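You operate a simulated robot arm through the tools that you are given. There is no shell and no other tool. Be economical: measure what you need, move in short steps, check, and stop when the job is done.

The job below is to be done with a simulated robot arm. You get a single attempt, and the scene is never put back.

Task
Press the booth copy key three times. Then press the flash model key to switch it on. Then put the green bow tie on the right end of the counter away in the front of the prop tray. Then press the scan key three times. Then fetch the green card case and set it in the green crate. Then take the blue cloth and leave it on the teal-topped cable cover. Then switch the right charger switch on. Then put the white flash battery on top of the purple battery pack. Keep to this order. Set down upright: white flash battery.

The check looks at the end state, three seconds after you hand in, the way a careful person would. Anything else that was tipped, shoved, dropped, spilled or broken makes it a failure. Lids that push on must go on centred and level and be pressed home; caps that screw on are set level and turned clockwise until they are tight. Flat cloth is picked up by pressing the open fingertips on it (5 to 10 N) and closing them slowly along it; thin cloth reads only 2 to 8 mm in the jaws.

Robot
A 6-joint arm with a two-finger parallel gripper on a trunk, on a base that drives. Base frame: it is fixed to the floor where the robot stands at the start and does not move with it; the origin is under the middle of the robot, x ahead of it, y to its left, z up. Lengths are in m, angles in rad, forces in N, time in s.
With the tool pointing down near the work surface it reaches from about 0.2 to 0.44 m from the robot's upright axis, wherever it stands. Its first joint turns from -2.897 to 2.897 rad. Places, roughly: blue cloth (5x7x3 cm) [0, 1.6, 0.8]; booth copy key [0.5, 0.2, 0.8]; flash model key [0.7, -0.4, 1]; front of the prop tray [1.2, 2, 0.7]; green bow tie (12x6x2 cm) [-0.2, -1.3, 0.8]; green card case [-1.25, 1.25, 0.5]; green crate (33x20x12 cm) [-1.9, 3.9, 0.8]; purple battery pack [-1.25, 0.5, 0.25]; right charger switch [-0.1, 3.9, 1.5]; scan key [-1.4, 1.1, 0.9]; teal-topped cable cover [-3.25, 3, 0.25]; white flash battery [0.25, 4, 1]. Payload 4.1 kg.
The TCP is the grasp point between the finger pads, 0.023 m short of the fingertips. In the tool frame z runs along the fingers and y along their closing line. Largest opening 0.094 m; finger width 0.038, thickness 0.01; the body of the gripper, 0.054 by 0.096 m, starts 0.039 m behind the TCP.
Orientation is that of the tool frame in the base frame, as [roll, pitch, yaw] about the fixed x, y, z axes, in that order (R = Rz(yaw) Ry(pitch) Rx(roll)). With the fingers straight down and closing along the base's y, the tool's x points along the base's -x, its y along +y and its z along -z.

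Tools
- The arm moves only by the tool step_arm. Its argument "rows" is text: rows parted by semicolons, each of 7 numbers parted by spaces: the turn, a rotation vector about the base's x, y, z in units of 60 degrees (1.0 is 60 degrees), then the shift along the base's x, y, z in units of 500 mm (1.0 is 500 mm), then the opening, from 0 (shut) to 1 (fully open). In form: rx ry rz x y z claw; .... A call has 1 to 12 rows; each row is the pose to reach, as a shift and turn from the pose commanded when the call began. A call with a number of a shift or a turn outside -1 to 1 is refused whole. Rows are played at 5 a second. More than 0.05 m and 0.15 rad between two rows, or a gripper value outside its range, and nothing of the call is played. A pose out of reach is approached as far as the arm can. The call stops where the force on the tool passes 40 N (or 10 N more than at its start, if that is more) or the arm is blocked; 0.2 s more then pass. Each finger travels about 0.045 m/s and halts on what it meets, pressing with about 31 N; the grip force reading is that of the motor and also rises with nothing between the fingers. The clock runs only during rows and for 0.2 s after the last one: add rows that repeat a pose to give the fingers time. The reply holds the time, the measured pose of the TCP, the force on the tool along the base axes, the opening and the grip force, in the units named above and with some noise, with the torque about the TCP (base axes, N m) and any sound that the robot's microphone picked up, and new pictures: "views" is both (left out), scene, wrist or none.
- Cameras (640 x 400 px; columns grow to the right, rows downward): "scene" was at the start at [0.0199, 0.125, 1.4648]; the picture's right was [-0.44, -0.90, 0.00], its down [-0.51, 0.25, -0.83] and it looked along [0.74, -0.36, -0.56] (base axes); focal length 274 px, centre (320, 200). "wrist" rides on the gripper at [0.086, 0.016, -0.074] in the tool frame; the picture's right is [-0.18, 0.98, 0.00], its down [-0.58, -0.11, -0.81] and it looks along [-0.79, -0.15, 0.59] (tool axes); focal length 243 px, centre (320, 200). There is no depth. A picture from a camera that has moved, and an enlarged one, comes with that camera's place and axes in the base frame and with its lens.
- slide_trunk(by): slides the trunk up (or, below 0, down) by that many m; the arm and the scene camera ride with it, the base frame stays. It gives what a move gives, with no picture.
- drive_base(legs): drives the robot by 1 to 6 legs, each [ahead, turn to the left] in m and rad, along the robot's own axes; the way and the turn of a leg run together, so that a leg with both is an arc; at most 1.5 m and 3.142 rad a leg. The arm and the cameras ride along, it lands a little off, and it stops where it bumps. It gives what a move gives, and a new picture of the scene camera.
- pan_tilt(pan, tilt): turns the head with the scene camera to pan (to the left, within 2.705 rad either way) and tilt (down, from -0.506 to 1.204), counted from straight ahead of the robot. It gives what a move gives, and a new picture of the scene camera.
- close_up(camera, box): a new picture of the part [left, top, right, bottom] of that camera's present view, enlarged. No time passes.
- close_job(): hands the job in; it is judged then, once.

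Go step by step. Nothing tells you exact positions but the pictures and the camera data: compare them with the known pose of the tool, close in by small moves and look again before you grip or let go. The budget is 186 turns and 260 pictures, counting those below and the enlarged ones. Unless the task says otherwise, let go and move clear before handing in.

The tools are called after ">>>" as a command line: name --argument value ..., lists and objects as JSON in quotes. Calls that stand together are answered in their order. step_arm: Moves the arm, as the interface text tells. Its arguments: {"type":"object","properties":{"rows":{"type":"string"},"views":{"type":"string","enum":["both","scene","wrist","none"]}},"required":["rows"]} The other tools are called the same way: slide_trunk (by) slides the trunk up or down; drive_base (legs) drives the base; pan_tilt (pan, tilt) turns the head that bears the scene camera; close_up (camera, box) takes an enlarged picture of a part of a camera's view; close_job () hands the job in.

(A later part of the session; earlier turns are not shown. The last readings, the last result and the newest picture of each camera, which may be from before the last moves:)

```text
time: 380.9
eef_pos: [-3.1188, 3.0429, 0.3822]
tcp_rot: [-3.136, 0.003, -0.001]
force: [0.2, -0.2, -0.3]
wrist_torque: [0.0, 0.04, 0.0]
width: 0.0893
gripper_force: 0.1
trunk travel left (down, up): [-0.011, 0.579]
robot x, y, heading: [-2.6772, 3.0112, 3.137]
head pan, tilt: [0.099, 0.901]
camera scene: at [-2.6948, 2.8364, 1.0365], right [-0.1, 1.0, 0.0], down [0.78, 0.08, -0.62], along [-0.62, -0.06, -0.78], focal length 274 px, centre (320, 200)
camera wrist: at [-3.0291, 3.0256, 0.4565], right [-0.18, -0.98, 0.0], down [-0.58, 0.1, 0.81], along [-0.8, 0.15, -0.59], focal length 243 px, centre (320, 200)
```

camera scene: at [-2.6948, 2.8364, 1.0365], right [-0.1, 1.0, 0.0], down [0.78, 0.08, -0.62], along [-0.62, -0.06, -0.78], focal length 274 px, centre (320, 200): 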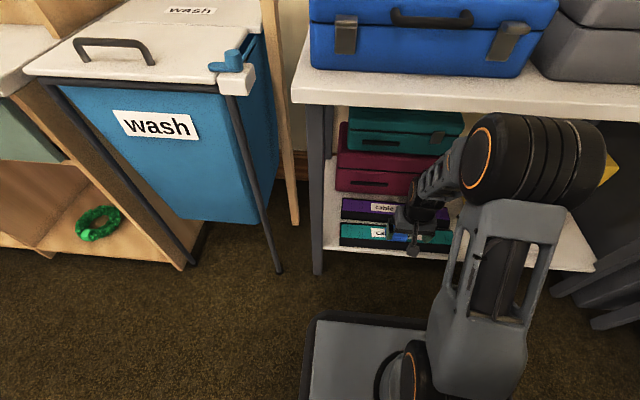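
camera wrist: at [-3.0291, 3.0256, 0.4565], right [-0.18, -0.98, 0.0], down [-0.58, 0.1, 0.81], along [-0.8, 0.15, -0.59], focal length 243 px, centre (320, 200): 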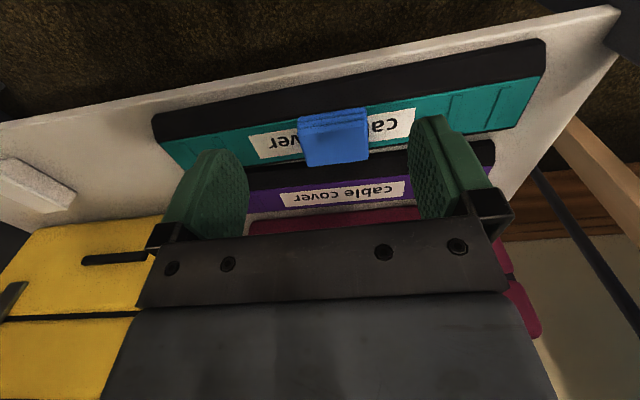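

The cloth sits squarely on the teal cover. Next is the charger switch on the shelf tower. I'll back out and drive there.

>>> step_arm --rows "0 0 0 0.08 0 0.04 0.6;0 0 0 0.16 -0.02 0.08 0.3;0 0 0 0.2 -0.04 0.14 0" --views "none"

>>> drive_base --legs '[[-0.45, 0], [0, -2.9], [1.5, 0]]'

>>> slide_trunk --by 0.4

>>> slide_trunk --by 0.1

>>> pan_tilt --pan 0.4 --tilt 0.3

```text
time: 381.7
eef_pos: [-3.0165, 3.0217, 0.4493]
tcp_rot: [-3.136, 0.006, -0.002]
force: [0.6, 0.0, -0.5]
wrist_torque: [-0.02, 0.01, -0.01]
width: 0.0203
gripper_force: 0.1
trunk travel left (down, up): [-0.011, 0.579]
robot x, y, heading: [-2.6799, 3.0133, 3.144]
head pan, tilt: [0.099, 0.901]
```

```text
time: 398.4
eef_pos: [-0.4127, 3.377, 0.4485]
tcp_rot: [-3.138, 0.005, -2.941]
force: [-0.7, 0.0, -0.2]
wrist_torque: [0.0, 0.03, -0.02]
width: 0.0
gripper_force: 31.2
trunk travel left (down, up): [-0.011, 0.579]
robot x, y, heading: [-0.7457, 3.3217, 0.197]
head pan, tilt: [0.099, 0.901]
camera scene: at [-0.7639, 3.491, 1.0366], right [0.29, -0.96, 0.0], down [-0.75, -0.23, -0.62], along [0.59, 0.18, -0.78], focal length 274 px, centre (320, 200)
```

scene: 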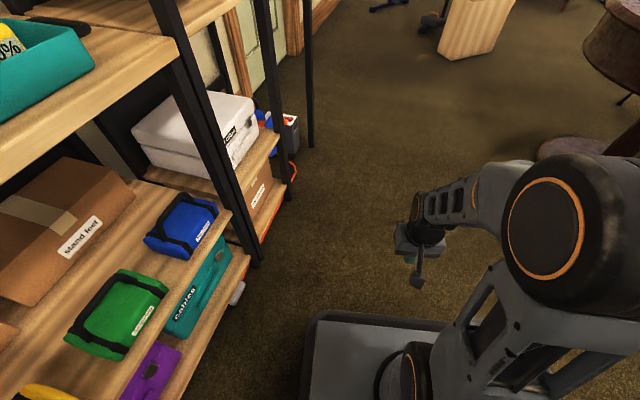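

```text
time: 402.3
eef_pos: [-0.4131, 3.3774, 0.8489]
tcp_rot: [-3.135, 0.007, -2.94]
force: [0.1, -0.2, 0.2]
wrist_torque: [0.03, 0.03, 0.02]
width: 0.0
gripper_force: 31.0
trunk travel left (down, up): [-0.411, 0.179]
robot x, y, heading: [-0.7463, 3.3241, 0.197]
head pan, tilt: [0.099, 0.901]
```

```text
time: 403.6
eef_pos: [-0.4124, 3.3786, 0.9502]
tcp_rot: [-3.135, 0.005, -2.94]
force: [0.3, -0.6, -0.1]
wrist_torque: [-0.01, 0.0, -0.02]
width: 0.0
gripper_force: 31.1
trunk travel left (down, up): [-0.511, 0.079]
robot x, y, heading: [-0.744, 3.3197, 0.201]
head pan, tilt: [0.099, 0.901]
```

```text
time: 404.6
eef_pos: [-0.4121, 3.3774, 0.9483]
tcp_rot: [-3.135, 0.007, -2.94]
force: [-0.4, 0.5, -0.6]
wrist_torque: [-0.01, 0.05, 0.0]
width: 0.0
gripper_force: 30.8
trunk travel left (down, up): [-0.511, 0.079]
robot x, y, heading: [-0.7441, 3.3199, 0.204]
head pan, tilt: [0.4, 0.3]
camera scene: at [-0.7589, 3.5214, 1.5888], right [0.56, -0.83, 0.0], down [-0.24, -0.17, -0.95], along [0.79, 0.54, -0.3], focal length 274 px, centre (320, 200)
```

scene: 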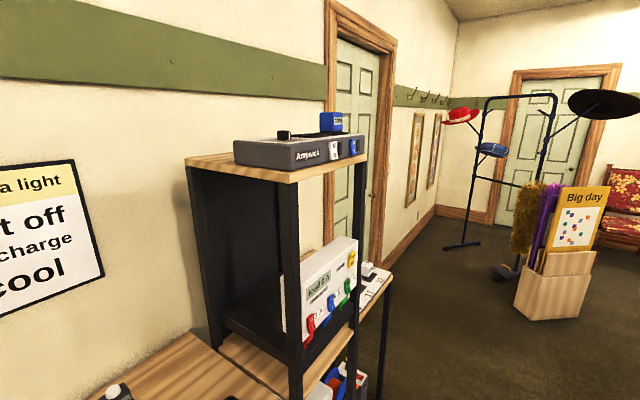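

>>> drive_base --legs '[[0, -0.3], [0.65, 0], [0, 1.67]]'

>>> pan_tilt --pan 0.0 --tilt 0.2

```text
time: 413.2
eef_pos: [-0.0883, 3.5937, 0.9487]
tcp_rot: [-3.136, 0.005, -1.583]
force: [-0.2, 0.4, -0.2]
wrist_torque: [0.03, 0.01, -0.02]
width: 0.0001
gripper_force: 31.1
trunk travel left (down, up): [-0.511, 0.079]
robot x, y, heading: [-0.1047, 3.2565, 1.561]
head pan, tilt: [0.4, 0.3]
camera scene: at [-0.3049, 3.2841, 1.5888], right [0.93, 0.38, 0.0], down [0.11, -0.27, -0.96], along [-0.36, 0.88, -0.3], focal length 274 px, centre (320, 200)
```

scene: 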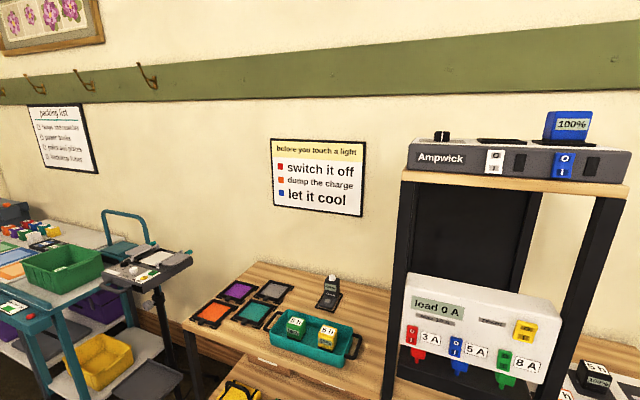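

```text
time: 414.0
eef_pos: [-0.0891, 3.5957, 0.9499]
tcp_rot: [-3.138, 0.006, -1.584]
force: [-0.5, 0.1, 0.9]
wrist_torque: [0.0, -0.01, 0.0]
width: 0.0
gripper_force: 31.0
trunk travel left (down, up): [-0.511, 0.079]
robot x, y, heading: [-0.1032, 3.254, 1.556]
head pan, tilt: [0.0, 0.201]
camera scene: at [-0.2685, 3.2908, 1.5981], right [1.0, -0.01, 0.0], down [0.0, -0.2, -0.98], along [0.01, 0.98, -0.2], focal length 274 px, centre (320, 200)
```

scene: 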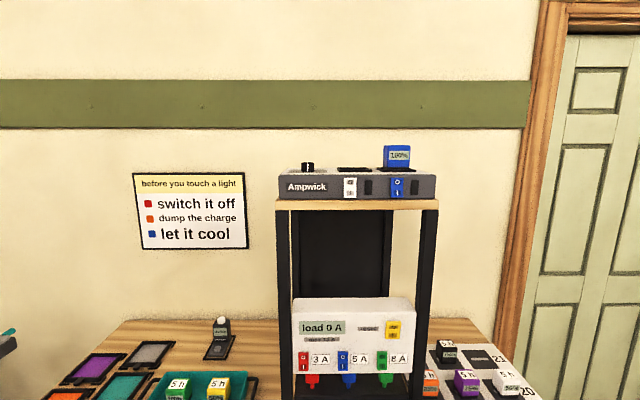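

>>> close_up --camera "scene" --box '[270, 140, 450, 215]'

>>> close_up --camera "scene" --box '[410, 330, 570, 400]'

```text
3.56 times, centred on (360, 178) of scene
camera zoom: at [-0.2685, 3.2908, 1.5981], right [1.0, -0.01, 0.0], down [0.0, -0.2, -0.98], along [0.01, 0.98, -0.2], focal length 973 px, centre (178, 280)
```

zoom: 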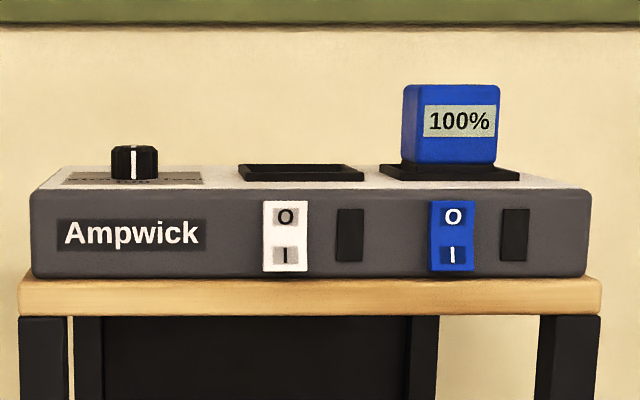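

```text
4.00 times, centred on (490, 365) of scene
camera zoom: at [-0.2685, 3.2908, 1.5981], right [1.0, -0.01, 0.0], down [0.0, -0.2, -0.98], along [0.01, 0.98, -0.2], focal length 1095 px, centre (-360, -460)
```

zoom: 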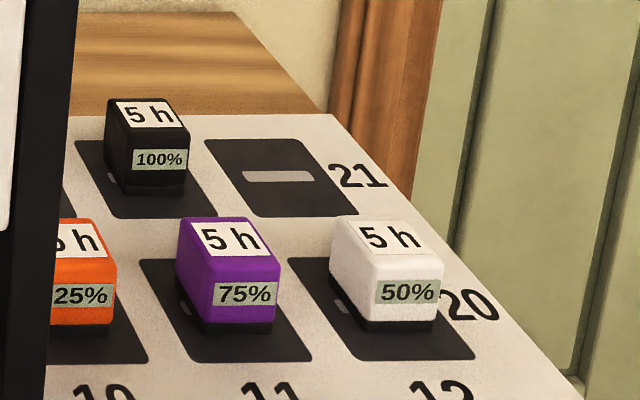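

The right charger switch is the blue rocker (O above, I below) near (-0.096, 3.87, 1.497). I'll raise the trunk and pitch the shut fingers 60° forward to press the I half.

>>> slide_trunk --by 0.075

>>> step_arm --rows "0.1 0 0 0 0 0.09 0;0.2 0 0 0 0 0.18 0;0.3 0 0 0 0 0.27 0;0.4 0 0 0 0 0.36 0;0.5 0 0 0 0 0.45 0;0.6 0 0 0 0 0.54 0;0.7 0 0 0 0 0.63 0;0.8 0 0 0 0 0.72 0;0.9 0 0 0 0 0.81 0;1.0 0 0 0 0 0.88 0;1.0 0 0 0 0 0.9 0"

```text
time: 415.1
eef_pos: [-0.0884, 3.5958, 1.0244]
tcp_rot: [-3.136, 0.005, -1.581]
force: [-0.3, -1.1, 0.7]
wrist_torque: [-0.03, 0.0, -0.02]
width: 0.0002
gripper_force: 31.5
trunk travel left (down, up): [-0.586, 0.004]
robot x, y, heading: [-0.1006, 3.2545, 1.562]
head pan, tilt: [0.0, 0.201]
```

```text
time: 417.6
eef_pos: [-0.0897, 3.5946, 1.4736]
tcp_rot: [3.127, 1.055, -1.595]
force: [0.2, 0.2, -1.0]
wrist_torque: [-0.01, -0.02, 0.0]
width: 0.0
gripper_force: 30.4
trunk travel left (down, up): [-0.586, 0.004]
robot x, y, heading: [-0.103, 3.2564, 1.556]
head pan, tilt: [0.0, 0.201]
camera scene: at [-0.2684, 3.2908, 1.6731], right [1.0, -0.01, 0.0], down [0.0, -0.2, -0.98], along [0.01, 0.98, -0.2], focal length 274 px, centre (320, 200)
camera wrist: at [-0.1065, 3.4854, 1.4368], right [-0.98, 0.1, 0.17], down [0.11, -0.42, 0.9], along [0.16, 0.9, 0.4], focal length 243 px, centre (320, 200)
```

scene: 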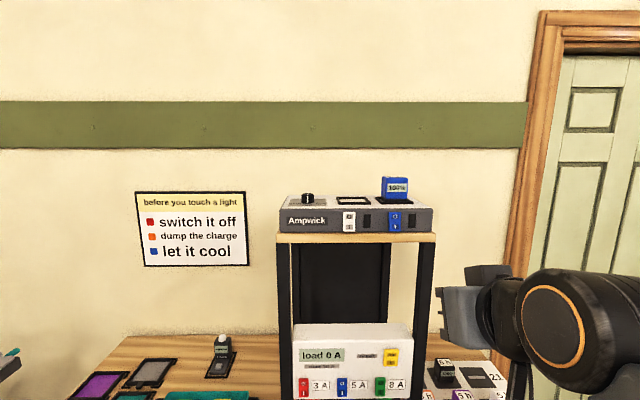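
wrist: 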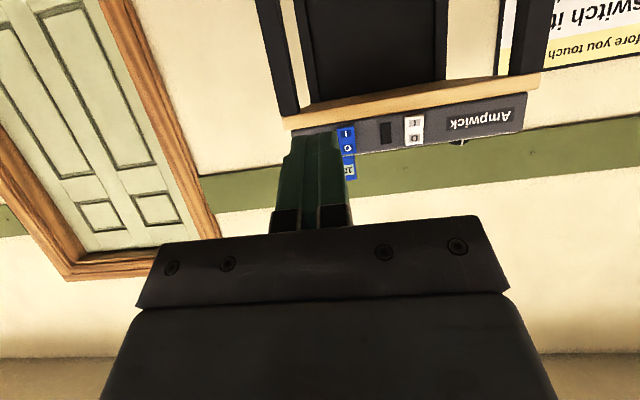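

>>> step_arm --rows "0 0 0 -0.005 0.09 0.01 0;0 0 0 -0.01 0.18 0.02 0;0 0 0 -0.015 0.27 0.03 0;0 0 0 -0.015 0.36 0.032 0;0 0 0 -0.015 0.41 0.032 0;0 0 0 -0.015 0.41 0.032 0"

>>> close_up --camera "scene" --box '[340, 160, 500, 260]'

```text
time: 418.9
eef_pos: [-0.0964, 3.7999, 1.4889]
tcp_rot: [3.125, 1.054, -1.595]
force: [-0.4, -0.3, -0.6]
wrist_torque: [0.01, -0.01, 0.0]
width: 0.0
gripper_force: 30.9
trunk travel left (down, up): [-0.586, 0.004]
robot x, y, heading: [-0.101, 3.2597, 1.559]
head pan, tilt: [0.0, 0.201]
camera scene: at [-0.2684, 3.2906, 1.6731], right [1.0, -0.01, 0.0], down [0.0, -0.2, -0.98], along [0.01, 0.98, -0.2], focal length 274 px, centre (320, 200)
camera wrist: at [-0.1127, 3.6915, 1.4518], right [-0.98, 0.1, 0.17], down [0.11, -0.41, 0.9], along [0.16, 0.9, 0.4], focal length 243 px, centre (320, 200)
```

scene: 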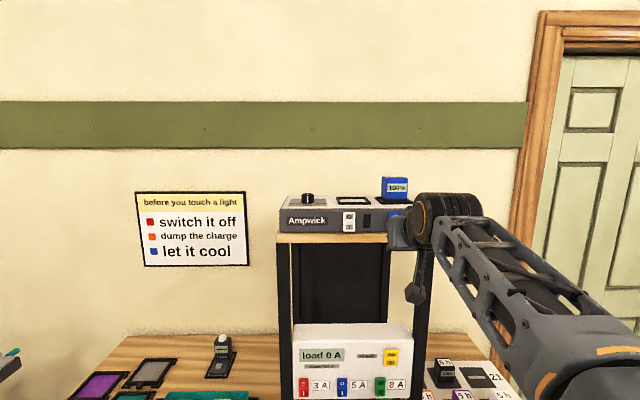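
wrist: 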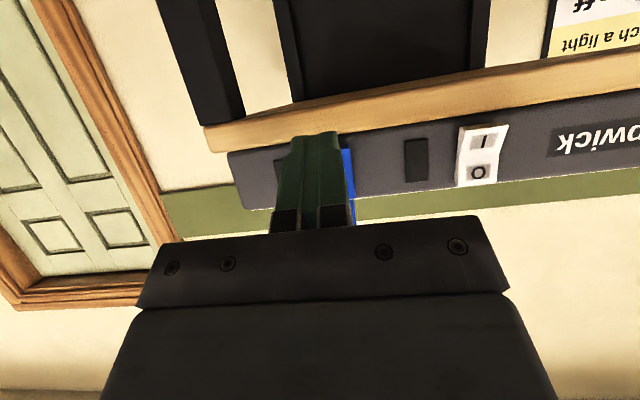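

```text
4.00 times, centred on (420, 210) of scene
camera zoom: at [-0.2684, 3.2906, 1.6731], right [1.0, -0.01, 0.0], down [0.0, -0.2, -0.98], along [0.01, 0.98, -0.2], focal length 1095 px, centre (-80, 160)
```

zoom: 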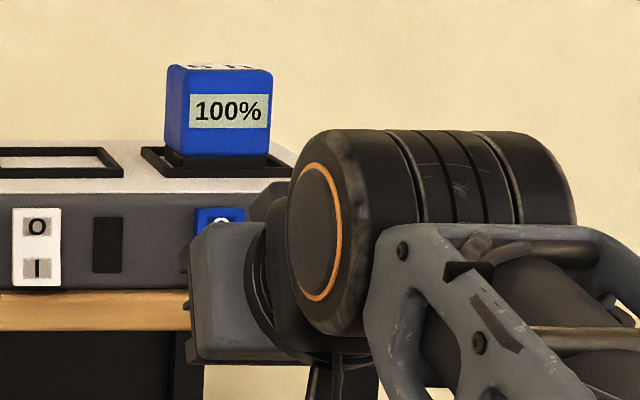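

>>> step_arm --rows "0 0 0 -0.004 0.03 0 0;0 0 0 -0.004 0.042 0 0;0 0 0 -0.004 0.048 0 0;0 0 0 -0.004 0.054 0 0;0 0 0 -0.004 0.06 0 0;0 0 0 -0.004 0.066 0 0" --views "none"

```text
time: 420.4
eef_pos: [-0.097, 3.8338, 1.4894]
tcp_rot: [3.124, 1.051, -1.597]
force: [0.1, -0.2, 0.1]
wrist_torque: [-0.03, 0.02, 0.01]
width: 0.0
gripper_force: 30.9
trunk travel left (down, up): [-0.586, 0.004]
robot x, y, heading: [-0.1014, 3.2606, 1.556]
head pan, tilt: [0.0, 0.201]
```

>>> step_arm --rows "0 0 0 0 0.006 0 0;0 0 0 0 0.012 0 0;0 0 0 0 0.018 0 0;0 0 0 0 0.024 0 0" --views "wrist"

```text
time: 421.4
eef_pos: [-0.0977, 3.8381, 1.492]
tcp_rot: [3.126, 1.053, -1.595]
force: [2.2, -37.9, -15.9]
wrist_torque: [-0.59, -0.05, -0.08]
width: 0.0
gripper_force: 31.4
trunk travel left (down, up): [-0.586, 0.004]
robot x, y, heading: [-0.1014, 3.257, 1.562]
head pan, tilt: [0.0, 0.201]
camera wrist: at [-0.1149, 3.7295, 1.4543], right [-0.98, 0.1, 0.17], down [0.11, -0.41, 0.9], along [0.16, 0.91, 0.39], focal length 243 px, centre (320, 200)
```

wrist: 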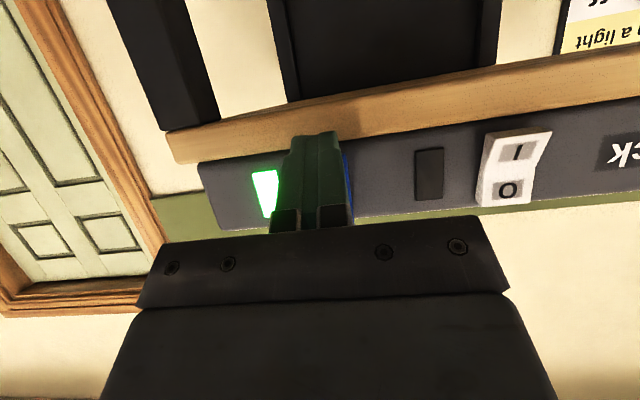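

The indicator beside the blue switch lit green, so it is on. Backing away.

>>> step_arm --rows "0 0 0 0 -0.03 0 0;0 0 0 0 -0.1 0 0;0 0 0 0 -0.19 0 0;0 0 0 0 -0.28 0 0;0 0 0 0 -0.37 0 0;0 0 0 0 -0.45 0 0" --views "scene"

>>> close_up --camera "scene" --box '[270, 160, 450, 260]'

```text
time: 422.8
eef_pos: [-0.0987, 3.6181, 1.4906]
tcp_rot: [3.126, 1.053, -1.596]
force: [-0.4, -0.5, 0.0]
wrist_torque: [0.01, 0.01, -0.03]
width: 0.0
gripper_force: 30.8
trunk travel left (down, up): [-0.586, 0.004]
robot x, y, heading: [-0.1035, 3.2594, 1.558]
head pan, tilt: [0.0, 0.201]
camera scene: at [-0.2685, 3.2898, 1.6732], right [1.0, -0.01, 0.0], down [0.0, -0.2, -0.98], along [0.01, 0.98, -0.2], focal length 274 px, centre (320, 200)
```

scene: 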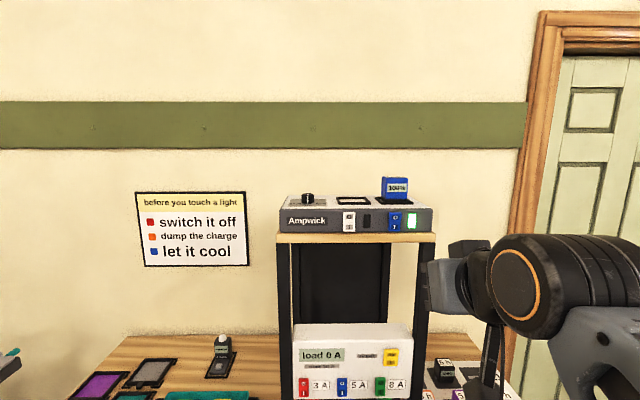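

```text
3.56 times, centred on (360, 210) of scene
camera zoom: at [-0.2685, 3.2898, 1.6732], right [1.0, -0.01, 0.0], down [0.0, -0.2, -0.98], along [0.01, 0.98, -0.2], focal length 973 px, centre (178, 164)
```

zoom: 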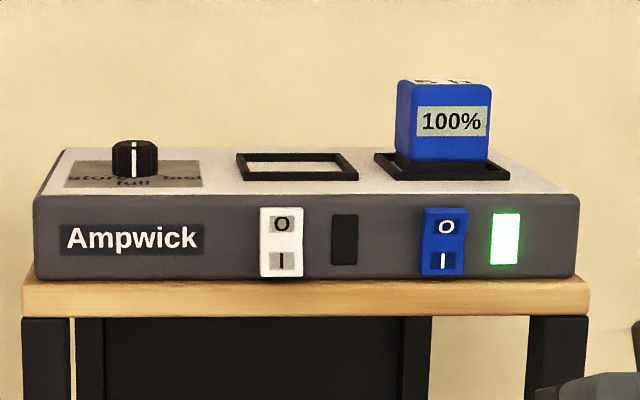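

The charger is on. Next the white flash battery, right of the tower. I'll lower the trunk, set the tilt to 45° and sidestep right.

>>> slide_trunk --by -0.18

>>> step_arm --rows "-0.1 0 0 0 -0.01 0 0.3;-0.2 0 0 0 -0.02 0 0.6;-0.25 0 0 0 -0.02 0 0.9" --views "none"

>>> drive_base --legs '[[0, -1.57], [0.3, 0], [0, 1.57]]'

>>> pan_tilt --pan 0.0 --tilt 0.6

```text
time: 424.8
eef_pos: [-0.0983, 3.6343, 1.2949]
tcp_rot: [3.125, 1.003, -1.596]
force: [0.4, 0.0, -0.4]
wrist_torque: [0.04, 0.01, 0.0]
width: 0.0
gripper_force: 31.1
trunk travel left (down, up): [-0.406, 0.184]
robot x, y, heading: [-0.1016, 3.2587, 1.555]
head pan, tilt: [0.0, 0.201]
```

```text
time: 425.6
eef_pos: [-0.0986, 3.6089, 1.3112]
tcp_rot: [3.134, 0.792, -1.587]
force: [0.7, 0.2, 0.2]
wrist_torque: [-0.01, -0.03, 0.0]
width: 0.0665
gripper_force: 0.1
trunk travel left (down, up): [-0.406, 0.184]
robot x, y, heading: [-0.102, 3.2585, 1.559]
head pan, tilt: [0.0, 0.201]
```

```text
time: 435.1
eef_pos: [0.2088, 3.6063, 1.3117]
tcp_rot: [3.135, 0.79, -1.617]
force: [0.9, -0.4, 0.2]
wrist_torque: [0.01, 0.0, -0.02]
width: 0.0843
gripper_force: 0.1
trunk travel left (down, up): [-0.406, 0.184]
robot x, y, heading: [0.1958, 3.2555, 1.525]
head pan, tilt: [0.0, 0.201]
camera scene: at [0.0293, 3.2934, 1.4931], right [1.0, -0.04, 0.0], down [-0.01, -0.2, -0.98], along [0.04, 0.98, -0.2], focal length 274 px, centre (320, 200)
```

scene: 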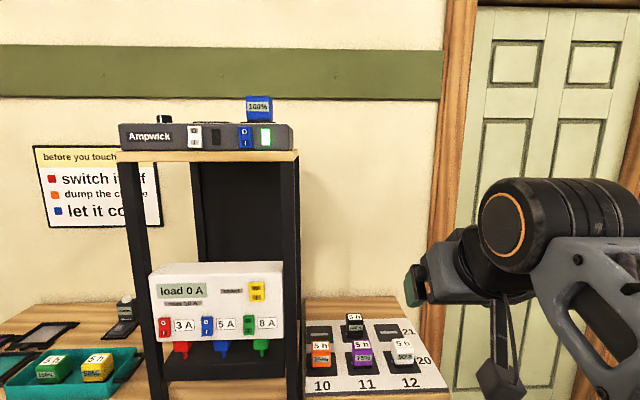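

```text
time: 436.0
eef_pos: [0.2088, 3.6074, 1.3124]
tcp_rot: [3.135, 0.791, -1.616]
force: [0.6, 0.8, -0.9]
wrist_torque: [0.02, 0.01, -0.01]
width: 0.0846
gripper_force: 0.2
trunk travel left (down, up): [-0.406, 0.184]
robot x, y, heading: [0.1926, 3.2565, 1.524]
head pan, tilt: [0.0, 0.6]
camera scene: at [0.0291, 3.2886, 1.4564], right [1.0, -0.04, 0.0], down [-0.02, -0.56, -0.83], along [0.03, 0.82, -0.56], focal length 274 px, centre (320, 200)
```

scene: 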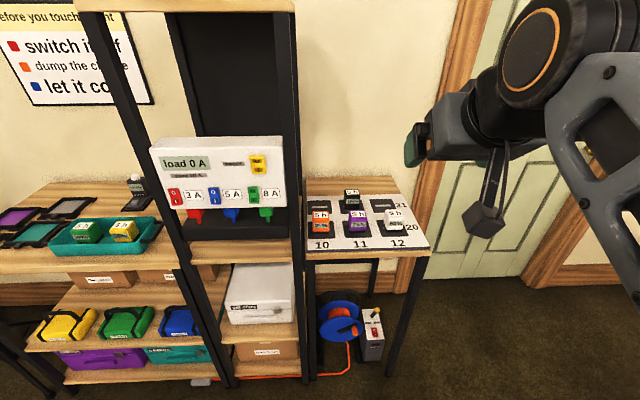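

>>> close_up --camera "scene" --box '[300, 170, 440, 270]'

```text
4.00 times, centred on (370, 220) of scene
camera zoom: at [0.0291, 3.2886, 1.4564], right [1.0, -0.04, 0.0], down [-0.02, -0.56, -0.83], along [0.03, 0.82, -0.56], focal length 1095 px, centre (120, 120)
```

zoom: 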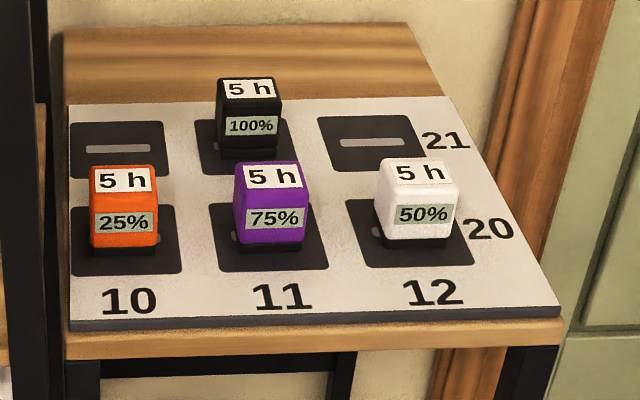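

The white battery is about 6 × 4.3 × 5.5 cm at (0.29, 3.967), standing on the board at z ≈ 0.88. I'll move forward and line up with a 45° tilt.

>>> drive_base --legs '[[0.12, 0.04]]'

>>> step_arm --rows "0 0 0 0.05 0 -0.06 0.95;0 0 0 0.1 0 -0.12 0.95;0 0 0 0.14 0.02 -0.18 0.95;0 0 0 0.15 0.06 -0.25 0.95;0 0 0 0.15 0.1 -0.33 0.95;0 0 0 0.15 0.14 -0.41 0.95;0 0 0 0.15 0.18 -0.48 0.95"

```text
time: 437.2
eef_pos: [0.1974, 3.7289, 1.3111]
tcp_rot: [3.135, 0.791, -1.577]
force: [-0.1, -0.7, -0.4]
wrist_torque: [-0.03, -0.05, 0.02]
width: 0.0845
gripper_force: 0.0
trunk travel left (down, up): [-0.406, 0.184]
robot x, y, heading: [0.1941, 3.3759, 1.569]
head pan, tilt: [0.0, 0.6]
camera scene: at [0.0306, 3.4032, 1.4564], right [1.0, 0.0, 0.0], down [0.0, -0.57, -0.82], along [0.0, 0.82, -0.57], focal length 274 px, centre (320, 200)
```

scene: 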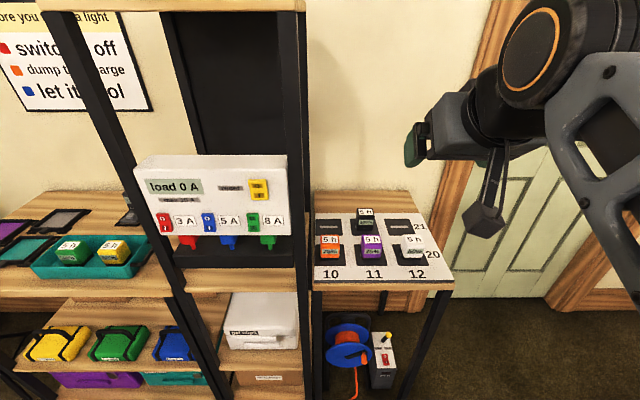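

```text
time: 438.8
eef_pos: [0.2724, 3.8186, 1.0722]
tcp_rot: [3.135, 0.791, -1.58]
force: [0.6, 0.0, 0.4]
wrist_torque: [0.0, 0.02, -0.02]
width: 0.0891
gripper_force: 0.0
trunk travel left (down, up): [-0.406, 0.184]
robot x, y, heading: [0.1952, 3.3776, 1.573]
head pan, tilt: [0.0, 0.6]
camera scene: at [0.0307, 3.4031, 1.4564], right [1.0, 0.0, 0.0], down [0.0, -0.56, -0.83], along [0.0, 0.83, -0.56], focal length 274 px, centre (320, 200)
camera wrist: at [0.2559, 3.704, 1.0636], right [-0.98, 0.13, 0.14], down [0.11, -0.17, 0.98], along [0.15, 0.98, 0.15], focal length 243 px, centre (320, 200)
```

scene: 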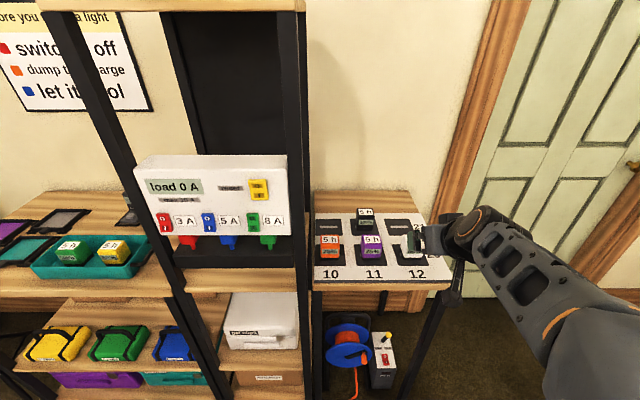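
wrist: 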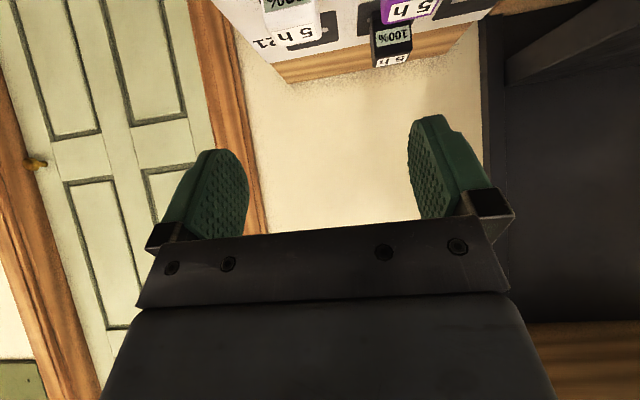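

>>> step_arm --rows "0 0 0 0.045 0.03 -0.04 0.95;0 0 0 0.045 0.057 -0.09 0.95;0 0 0 0.045 0.1 -0.133 0.95;0 0 0 0.045 0.15 -0.183 0.95;0 0 0 0.045 0.18 -0.213 0.95;0 0 0 0.045 0.18 -0.213 0.95"

```text
time: 440.2
eef_pos: [0.295, 3.9088, 0.9649]
tcp_rot: [3.135, 0.791, -1.578]
force: [0.2, 0.6, 0.6]
wrist_torque: [0.0, -0.02, 0.03]
width: 0.0891
gripper_force: 0.0
trunk travel left (down, up): [-0.406, 0.184]
robot x, y, heading: [0.1946, 3.3834, 1.57]
head pan, tilt: [0.0, 0.6]
camera scene: at [0.0306, 3.4032, 1.4564], right [1.0, 0.0, 0.0], down [0.0, -0.57, -0.82], along [0.0, 0.82, -0.57], focal length 274 px, centre (320, 200)
camera wrist: at [0.2799, 3.7942, 0.9566], right [-0.98, 0.13, 0.14], down [0.11, -0.16, 0.98], along [0.15, 0.98, 0.15], focal length 243 px, centre (320, 200)
```

scene: 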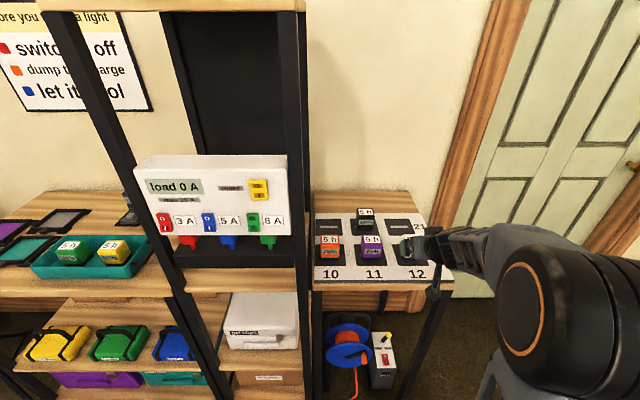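
wrist: 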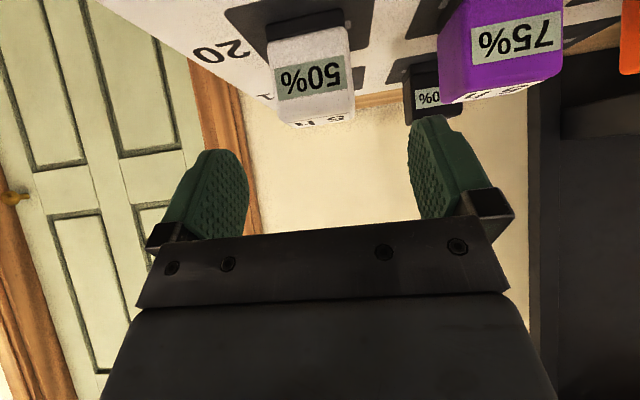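

>>> step_arm --rows "0 0 0 0.006 0.03 -0.03 0.82;0 0 0 0.006 0.06 -0.06 0.82;0 0 0 0.006 0.08 -0.08 0.82;0 0 0 0.006 0.096 -0.092 0.82;0 0 0 0.006 0.096 -0.092 0.82"

```text
time: 441.4
eef_pos: [0.2975, 3.9568, 0.9195]
tcp_rot: [3.135, 0.791, -1.576]
force: [-0.4, 0.1, 0.0]
wrist_torque: [-0.04, 0.0, -0.01]
width: 0.0772
gripper_force: 0.1
trunk travel left (down, up): [-0.406, 0.184]
robot x, y, heading: [0.1936, 3.3789, 1.573]
head pan, tilt: [0.0, 0.6]
camera scene: at [0.0306, 3.4032, 1.4564], right [1.0, 0.0, 0.0], down [0.0, -0.56, -0.83], along [0.0, 0.83, -0.56], focal length 274 px, centre (320, 200)
camera wrist: at [0.2825, 3.8421, 0.9107], right [-0.98, 0.13, 0.14], down [0.11, -0.16, 0.98], along [0.15, 0.98, 0.15], focal length 243 px, centre (320, 200)
```

scene: 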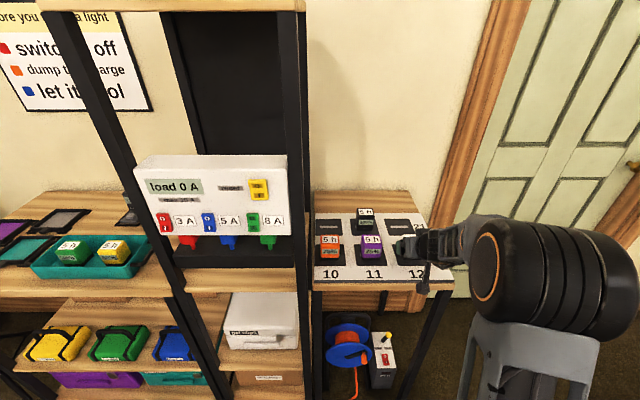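
wrist: 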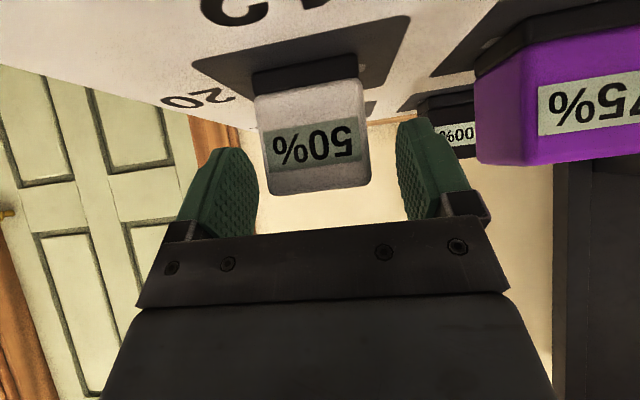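

>>> step_arm --rows "0 0 0 0.008 0.006 -0.012 0.82;0 0 0 0.008 0.006 -0.012 0.65;0 0 0 0.008 0.006 -0.012 0.5;0 0 0 0.008 0.006 -0.012 0.35;0 0 0 0.008 0.006 -0.012 0.3;0 0 0 0.008 0.006 -0.012 0.3" --views "wrist"

```text
time: 442.8
eef_pos: [0.3014, 3.9594, 0.9124]
tcp_rot: [3.135, 0.79, -1.577]
force: [-1.3, 1.2, 0.3]
wrist_torque: [0.1, -0.08, 0.05]
width: 0.0538
gripper_force: 30.4
trunk travel left (down, up): [-0.406, 0.184]
robot x, y, heading: [0.1974, 3.3743, 1.572]
head pan, tilt: [0.0, 0.6]
camera wrist: at [0.286, 3.8447, 0.9052], right [-0.98, 0.13, 0.14], down [0.11, -0.16, 0.98], along [0.15, 0.98, 0.15], focal length 243 px, centre (320, 200)
```

wrist: 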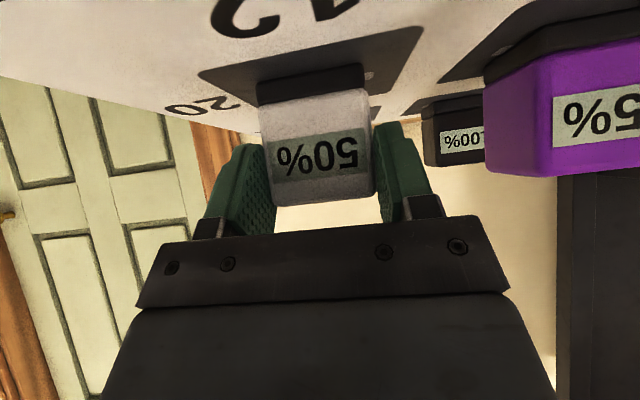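

Gripped at 54 mm. Lift gently and check it stays upright.

>>> step_arm --rows "0 0 0 0 0 0.02 0.25;0 0 0 0 0 0.06 0.25;0 0 0 0 0 0.12 0.25;0 0 0 0 -0.04 0.18 0.25;0 0 0 0 -0.1 0.24 0.25;0 0 0 0 -0.18 0.28 0.25;0 0 0 -0.03 -0.26 0.3 0.25;0 0 0 -0.08 -0.33 0.32 0.25" --views "wrist"

```text
time: 444.6
eef_pos: [0.2621, 3.7938, 1.0742]
tcp_rot: [3.134, 0.791, -1.578]
force: [0.6, 0.1, -2.4]
wrist_torque: [-0.13, -0.02, 0.02]
width: 0.0539
gripper_force: 31.0
trunk travel left (down, up): [-0.406, 0.184]
robot x, y, heading: [0.1933, 3.3776, 1.574]
head pan, tilt: [0.0, 0.6]
camera wrist: at [0.2462, 3.6801, 1.0658], right [-0.98, 0.13, 0.14], down [0.11, -0.16, 0.98], along [0.15, 0.98, 0.15], focal length 243 px, centre (320, 200)
```

wrist: 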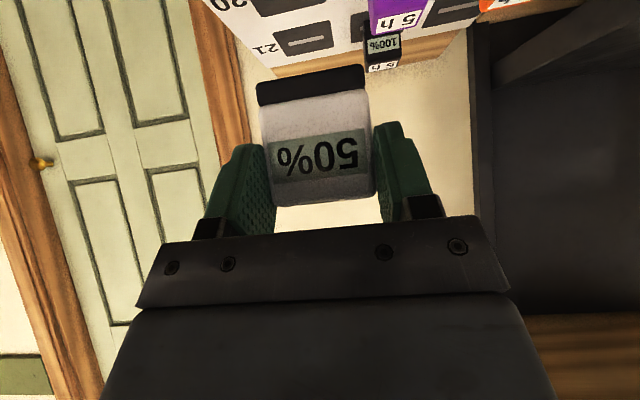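

Battery is held upright. Now to the cart's bottom shelf. I back off, turn and head to the corridor's north mouth.

>>> drive_base --legs '[[-0.1, 0], [0, 2.206], [1.226, 0], [0, 0.932]]'

```text
time: 459.2
eef_pos: [-0.814, 2.112, 1.0728]
tcp_rot: [3.134, 0.792, 1.594]
force: [0.4, 0.1, -3.3]
wrist_torque: [0.1, 0.03, 0.0]
width: 0.0537
gripper_force: 31.3
trunk travel left (down, up): [-0.406, 0.184]
robot x, y, heading: [-0.7565, 2.528, -1.544]
head pan, tilt: [0.0, 0.6]
camera scene: at [-0.5927, 2.5052, 1.4563], right [-1.0, -0.03, 0.0], down [-0.01, 0.56, -0.82], along [0.02, -0.82, -0.57], focal length 274 px, centre (320, 200)
```

scene: 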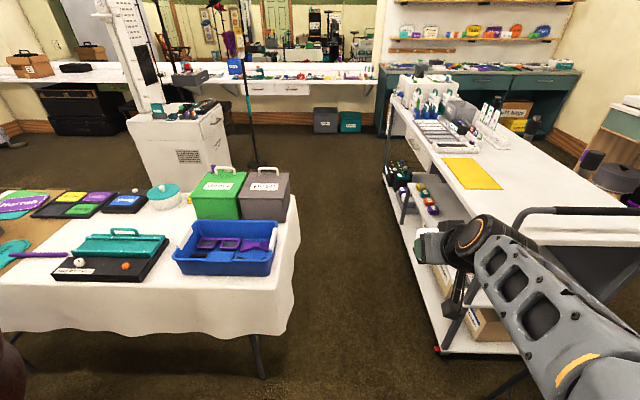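

>>> drive_base --legs '[[0, -0.06], [1.5, 0], [0.4, 0]]'

>>> pan_tilt --pan -1.0 --tilt 0.9

```text
time: 469.3
eef_pos: [-0.9207, 0.194, 1.0744]
tcp_rot: [3.135, 0.791, 1.523]
force: [-0.1, -0.4, -2.7]
wrist_torque: [0.05, 0.03, 0.01]
width: 0.0537
gripper_force: 31.2
trunk travel left (down, up): [-0.406, 0.184]
robot x, y, heading: [-0.8379, 0.6088, -1.612]
head pan, tilt: [0.0, 0.6]
camera scene: at [-0.6724, 0.5698, 1.4563], right [-1.0, 0.04, 0.0], down [0.02, 0.56, -0.82], along [-0.04, -0.82, -0.57], focal length 274 px, centre (320, 200)
```

scene: 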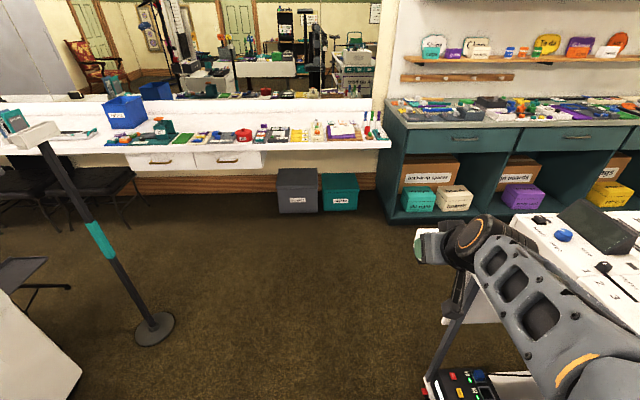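

```text
time: 470.6
eef_pos: [-0.9211, 0.1922, 1.0738]
tcp_rot: [3.134, 0.79, 1.523]
force: [-0.1, -0.5, -3.3]
wrist_torque: [0.1, -0.01, -0.03]
width: 0.0538
gripper_force: 31.0
trunk travel left (down, up): [-0.406, 0.184]
robot x, y, heading: [-0.8381, 0.6105, -1.617]
head pan, tilt: [-1.0, 0.901]
camera scene: at [-0.7338, 0.6202, 1.4316], right [-0.5, 0.86, 0.0], down [0.68, 0.39, -0.62], along [-0.54, -0.31, -0.78], focal length 274 px, centre (320, 200)
```

scene: 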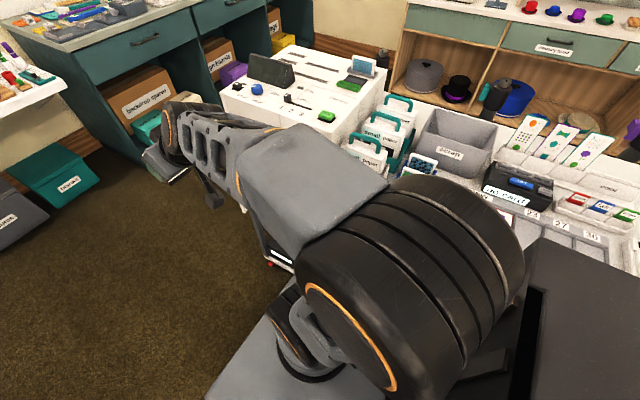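

>>> drive_base --legs '[[0, 1.3], [0.36, 0], [0, -2.83]]'

>>> pan_tilt --pan 0.0 --tilt 0.8

```text
time: 472.7
eef_pos: [-0.6753, 0.2189, 1.0735]
tcp_rot: [3.133, 0.789, 2.104]
force: [-0.6, -1.0, -3.5]
wrist_torque: [0.08, 0.04, 0.02]
width: 0.0537
gripper_force: 30.8
trunk travel left (down, up): [-0.406, 0.184]
robot x, y, heading: [-0.8331, 0.6143, -1.053]
head pan, tilt: [-1.0, 0.901]
stopped in leg 1: the robot was blocked; the commanded pose is now the measured one
camera scene: at [-0.7535, 0.6764, 1.4316], right [-0.89, 0.46, 0.0], down [0.36, 0.69, -0.62], along [-0.29, -0.55, -0.78], focal length 274 px, centre (320, 200)
```

scene: 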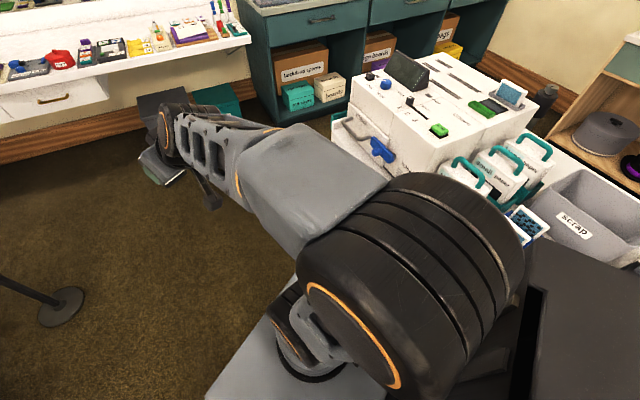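

```text
time: 474.0
eef_pos: [-0.6743, 0.2191, 1.0732]
tcp_rot: [3.133, 0.791, 2.105]
force: [0.7, -0.6, -3.2]
wrist_torque: [0.08, 0.04, 0.0]
width: 0.0534
gripper_force: 31.5
trunk travel left (down, up): [-0.406, 0.184]
robot x, y, heading: [-0.8386, 0.6146, -1.052]
head pan, tilt: [0.0, 0.799]
camera scene: at [-0.6784, 0.6734, 1.4395], right [-0.87, -0.5, 0.0], down [-0.36, 0.62, -0.7], along [0.35, -0.61, -0.72], focal length 274 px, centre (320, 200)
```

scene: 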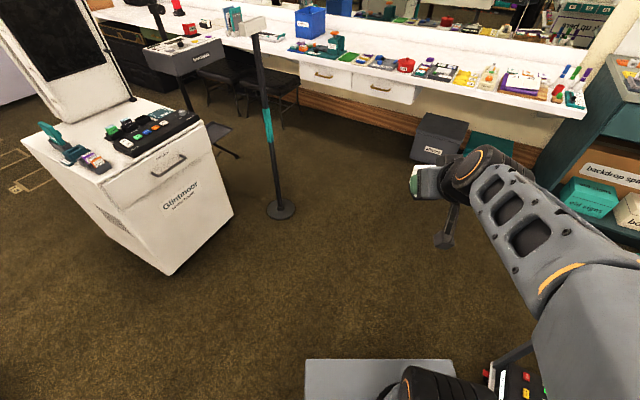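

I touched the cart with the rear corner while turning. I'll drive straight forward away from it, then turn in free space.

>>> drive_base --legs '[[0.3, 0], [0, 1.6], [0.25, 0], [0, 2.58]]'

>>> pan_tilt --pan 0.0 --tilt 0.7

```text
time: 487.4
eef_pos: [-0.8921, 0.5439, 1.0736]
tcp_rot: [3.135, 0.791, 0.006]
force: [0.5, -0.4, -3.5]
wrist_torque: [0.0, -0.03, 0.01]
width: 0.0537
gripper_force: 30.5
trunk travel left (down, up): [-0.406, 0.184]
robot x, y, heading: [-0.4737, 0.4846, 3.135]
head pan, tilt: [0.0, 0.799]
camera scene: at [-0.4943, 0.3132, 1.4395], right [0.01, 1.0, 0.0], down [0.72, -0.01, -0.7], along [-0.7, 0.01, -0.72], focal length 274 px, centre (320, 200)
```

scene: 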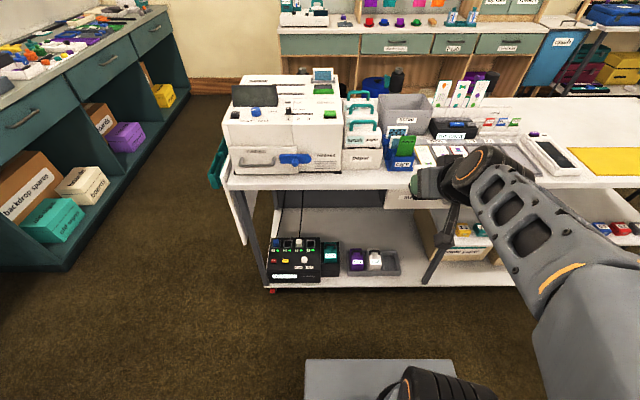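

```text
time: 488.1
eef_pos: [-0.8919, 0.5426, 1.0738]
tcp_rot: [3.134, 0.789, 0.007]
force: [0.9, 0.1, -2.8]
wrist_torque: [-0.02, -0.1, -0.01]
width: 0.0537
gripper_force: 30.6
trunk travel left (down, up): [-0.406, 0.184]
robot x, y, heading: [-0.474, 0.4858, 3.137]
head pan, tilt: [0.0, 0.7]
camera scene: at [-0.4986, 0.3133, 1.4477], right [0.01, 1.0, 0.0], down [0.64, -0.01, -0.76], along [-0.76, 0.01, -0.64], focal length 274 px, centre (320, 200)
```

scene: 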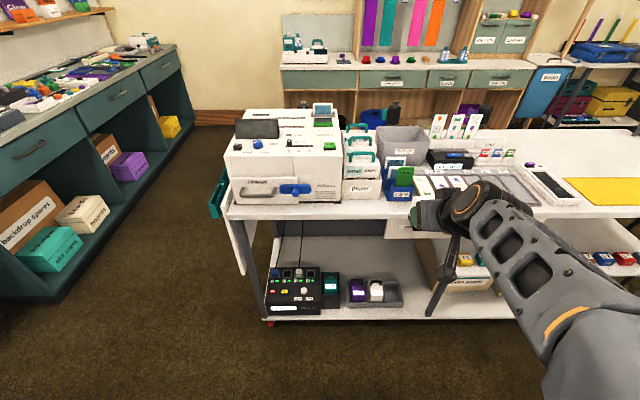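

>>> close_up --camera "scene" --box '[260, 220, 440, 330]'

>>> slide_trunk --by -0.4

>>> pan_tilt --pan 0.0 --tilt 0.6

>>> close_up --camera "scene" --box '[280, 180, 440, 290]'

```text
3.56 times, centred on (350, 275) of scene
camera zoom: at [-0.4986, 0.3133, 1.4477], right [0.01, 1.0, 0.0], down [0.64, -0.01, -0.76], along [-0.76, 0.01, -0.64], focal length 973 px, centre (213, -67)
```

zoom: 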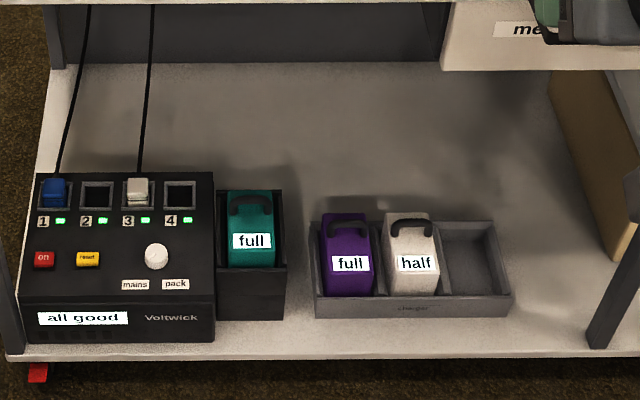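

```text
time: 491.9
eef_pos: [-0.8912, 0.5429, 0.6739]
tcp_rot: [3.135, 0.79, 0.007]
force: [0.4, 0.3, -3.7]
wrist_torque: [-0.01, -0.1, 0.04]
width: 0.0538
gripper_force: 30.9
trunk travel left (down, up): [-0.006, 0.584]
robot x, y, heading: [-0.4736, 0.4852, 3.132]
head pan, tilt: [0.0, 0.7]
```

```text
time: 492.6
eef_pos: [-0.8918, 0.5436, 0.6748]
tcp_rot: [3.134, 0.789, 0.006]
force: [0.4, 0.0, -2.8]
wrist_torque: [0.01, -0.11, 0.01]
width: 0.0539
gripper_force: 30.8
trunk travel left (down, up): [-0.006, 0.584]
robot x, y, heading: [-0.4754, 0.4817, 3.139]
head pan, tilt: [0.0, 0.6]
camera scene: at [-0.5019, 0.3133, 1.0563], right [0.01, 1.0, 0.0], down [0.57, 0.0, -0.82], along [-0.82, 0.01, -0.57], focal length 274 px, centre (320, 200)
```

scene: 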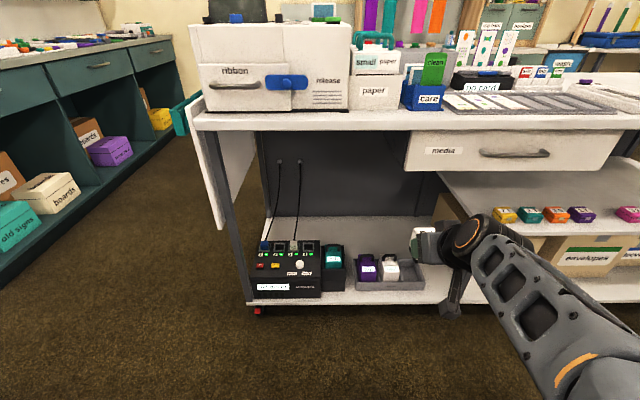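

```text
3.64 times, centred on (360, 235) of scene
camera zoom: at [-0.5019, 0.3133, 1.0563], right [0.01, 1.0, 0.0], down [0.57, 0.0, -0.82], along [-0.82, 0.01, -0.57], focal length 995 px, centre (174, 73)
```

zoom: 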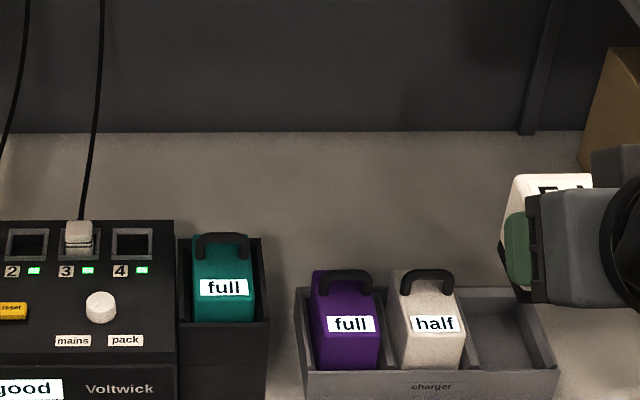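

The purple pack sits in the left slot of the grey charger tray, with a handle loop on top. I'll bring the wrist camera low for a closer look.

>>> step_arm --rows "0 0 0 0 -0.01 -0.09 0.25;0 0 0 0 -0.02 -0.18 0.25;0 0 0 0 -0.03 -0.27 0.25;0 0 0 0 -0.04 -0.36 0.25;0 0 0 0 -0.04 -0.44 0.25"

>>> close_up --camera "wrist" --box '[150, 0, 450, 180]'

```text
time: 493.8
eef_pos: [-0.9097, 0.5285, 0.4539]
tcp_rot: [3.136, 0.789, 0.011]
force: [-0.2, -0.7, -3.3]
wrist_torque: [0.0, -0.11, 0.0]
width: 0.054
gripper_force: 30.5
out of reach, approached as far as the arm can: row 4, 5
trunk travel left (down, up): [-0.006, 0.584]
robot x, y, heading: [-0.4709, 0.4849, 3.132]
head pan, tilt: [0.0, 0.6]
camera scene: at [-0.5017, 0.3133, 1.0564], right [0.01, 1.0, 0.0], down [0.56, 0.0, -0.83], along [-0.83, 0.01, -0.56], focal length 274 px, centre (320, 200)
camera wrist: at [-0.7951, 0.512, 0.4454], right [-0.11, -0.98, 0.13], down [0.16, 0.12, 0.98], along [-0.98, 0.13, 0.14], focal length 243 px, centre (320, 200)
```

scene: 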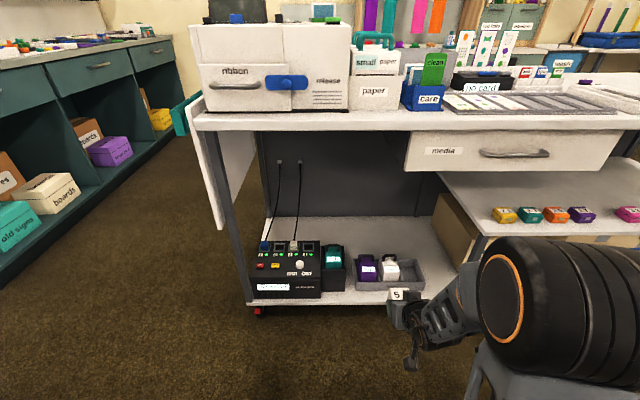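
wrist: 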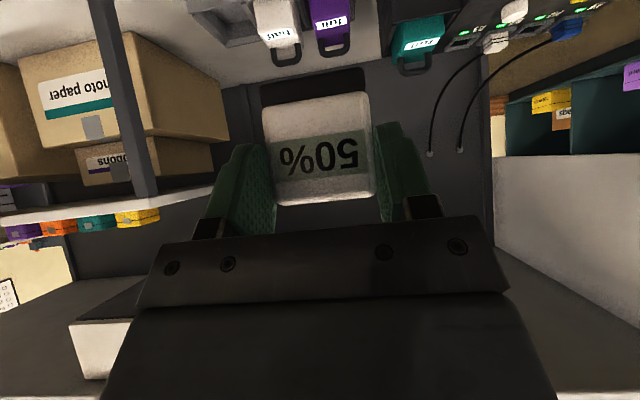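

```text
2.13 times, centred on (300, 90) of wrist
camera zoom: at [-0.7951, 0.512, 0.4454], right [-0.11, -0.98, 0.13], down [0.16, 0.12, 0.98], along [-0.98, 0.13, 0.14], focal length 518 px, centre (363, 435)
```

zoom: 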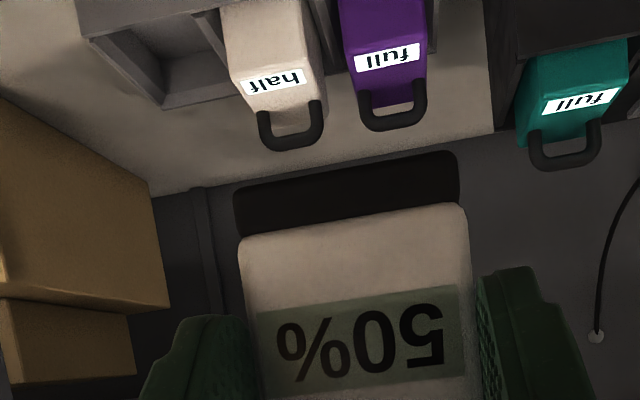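

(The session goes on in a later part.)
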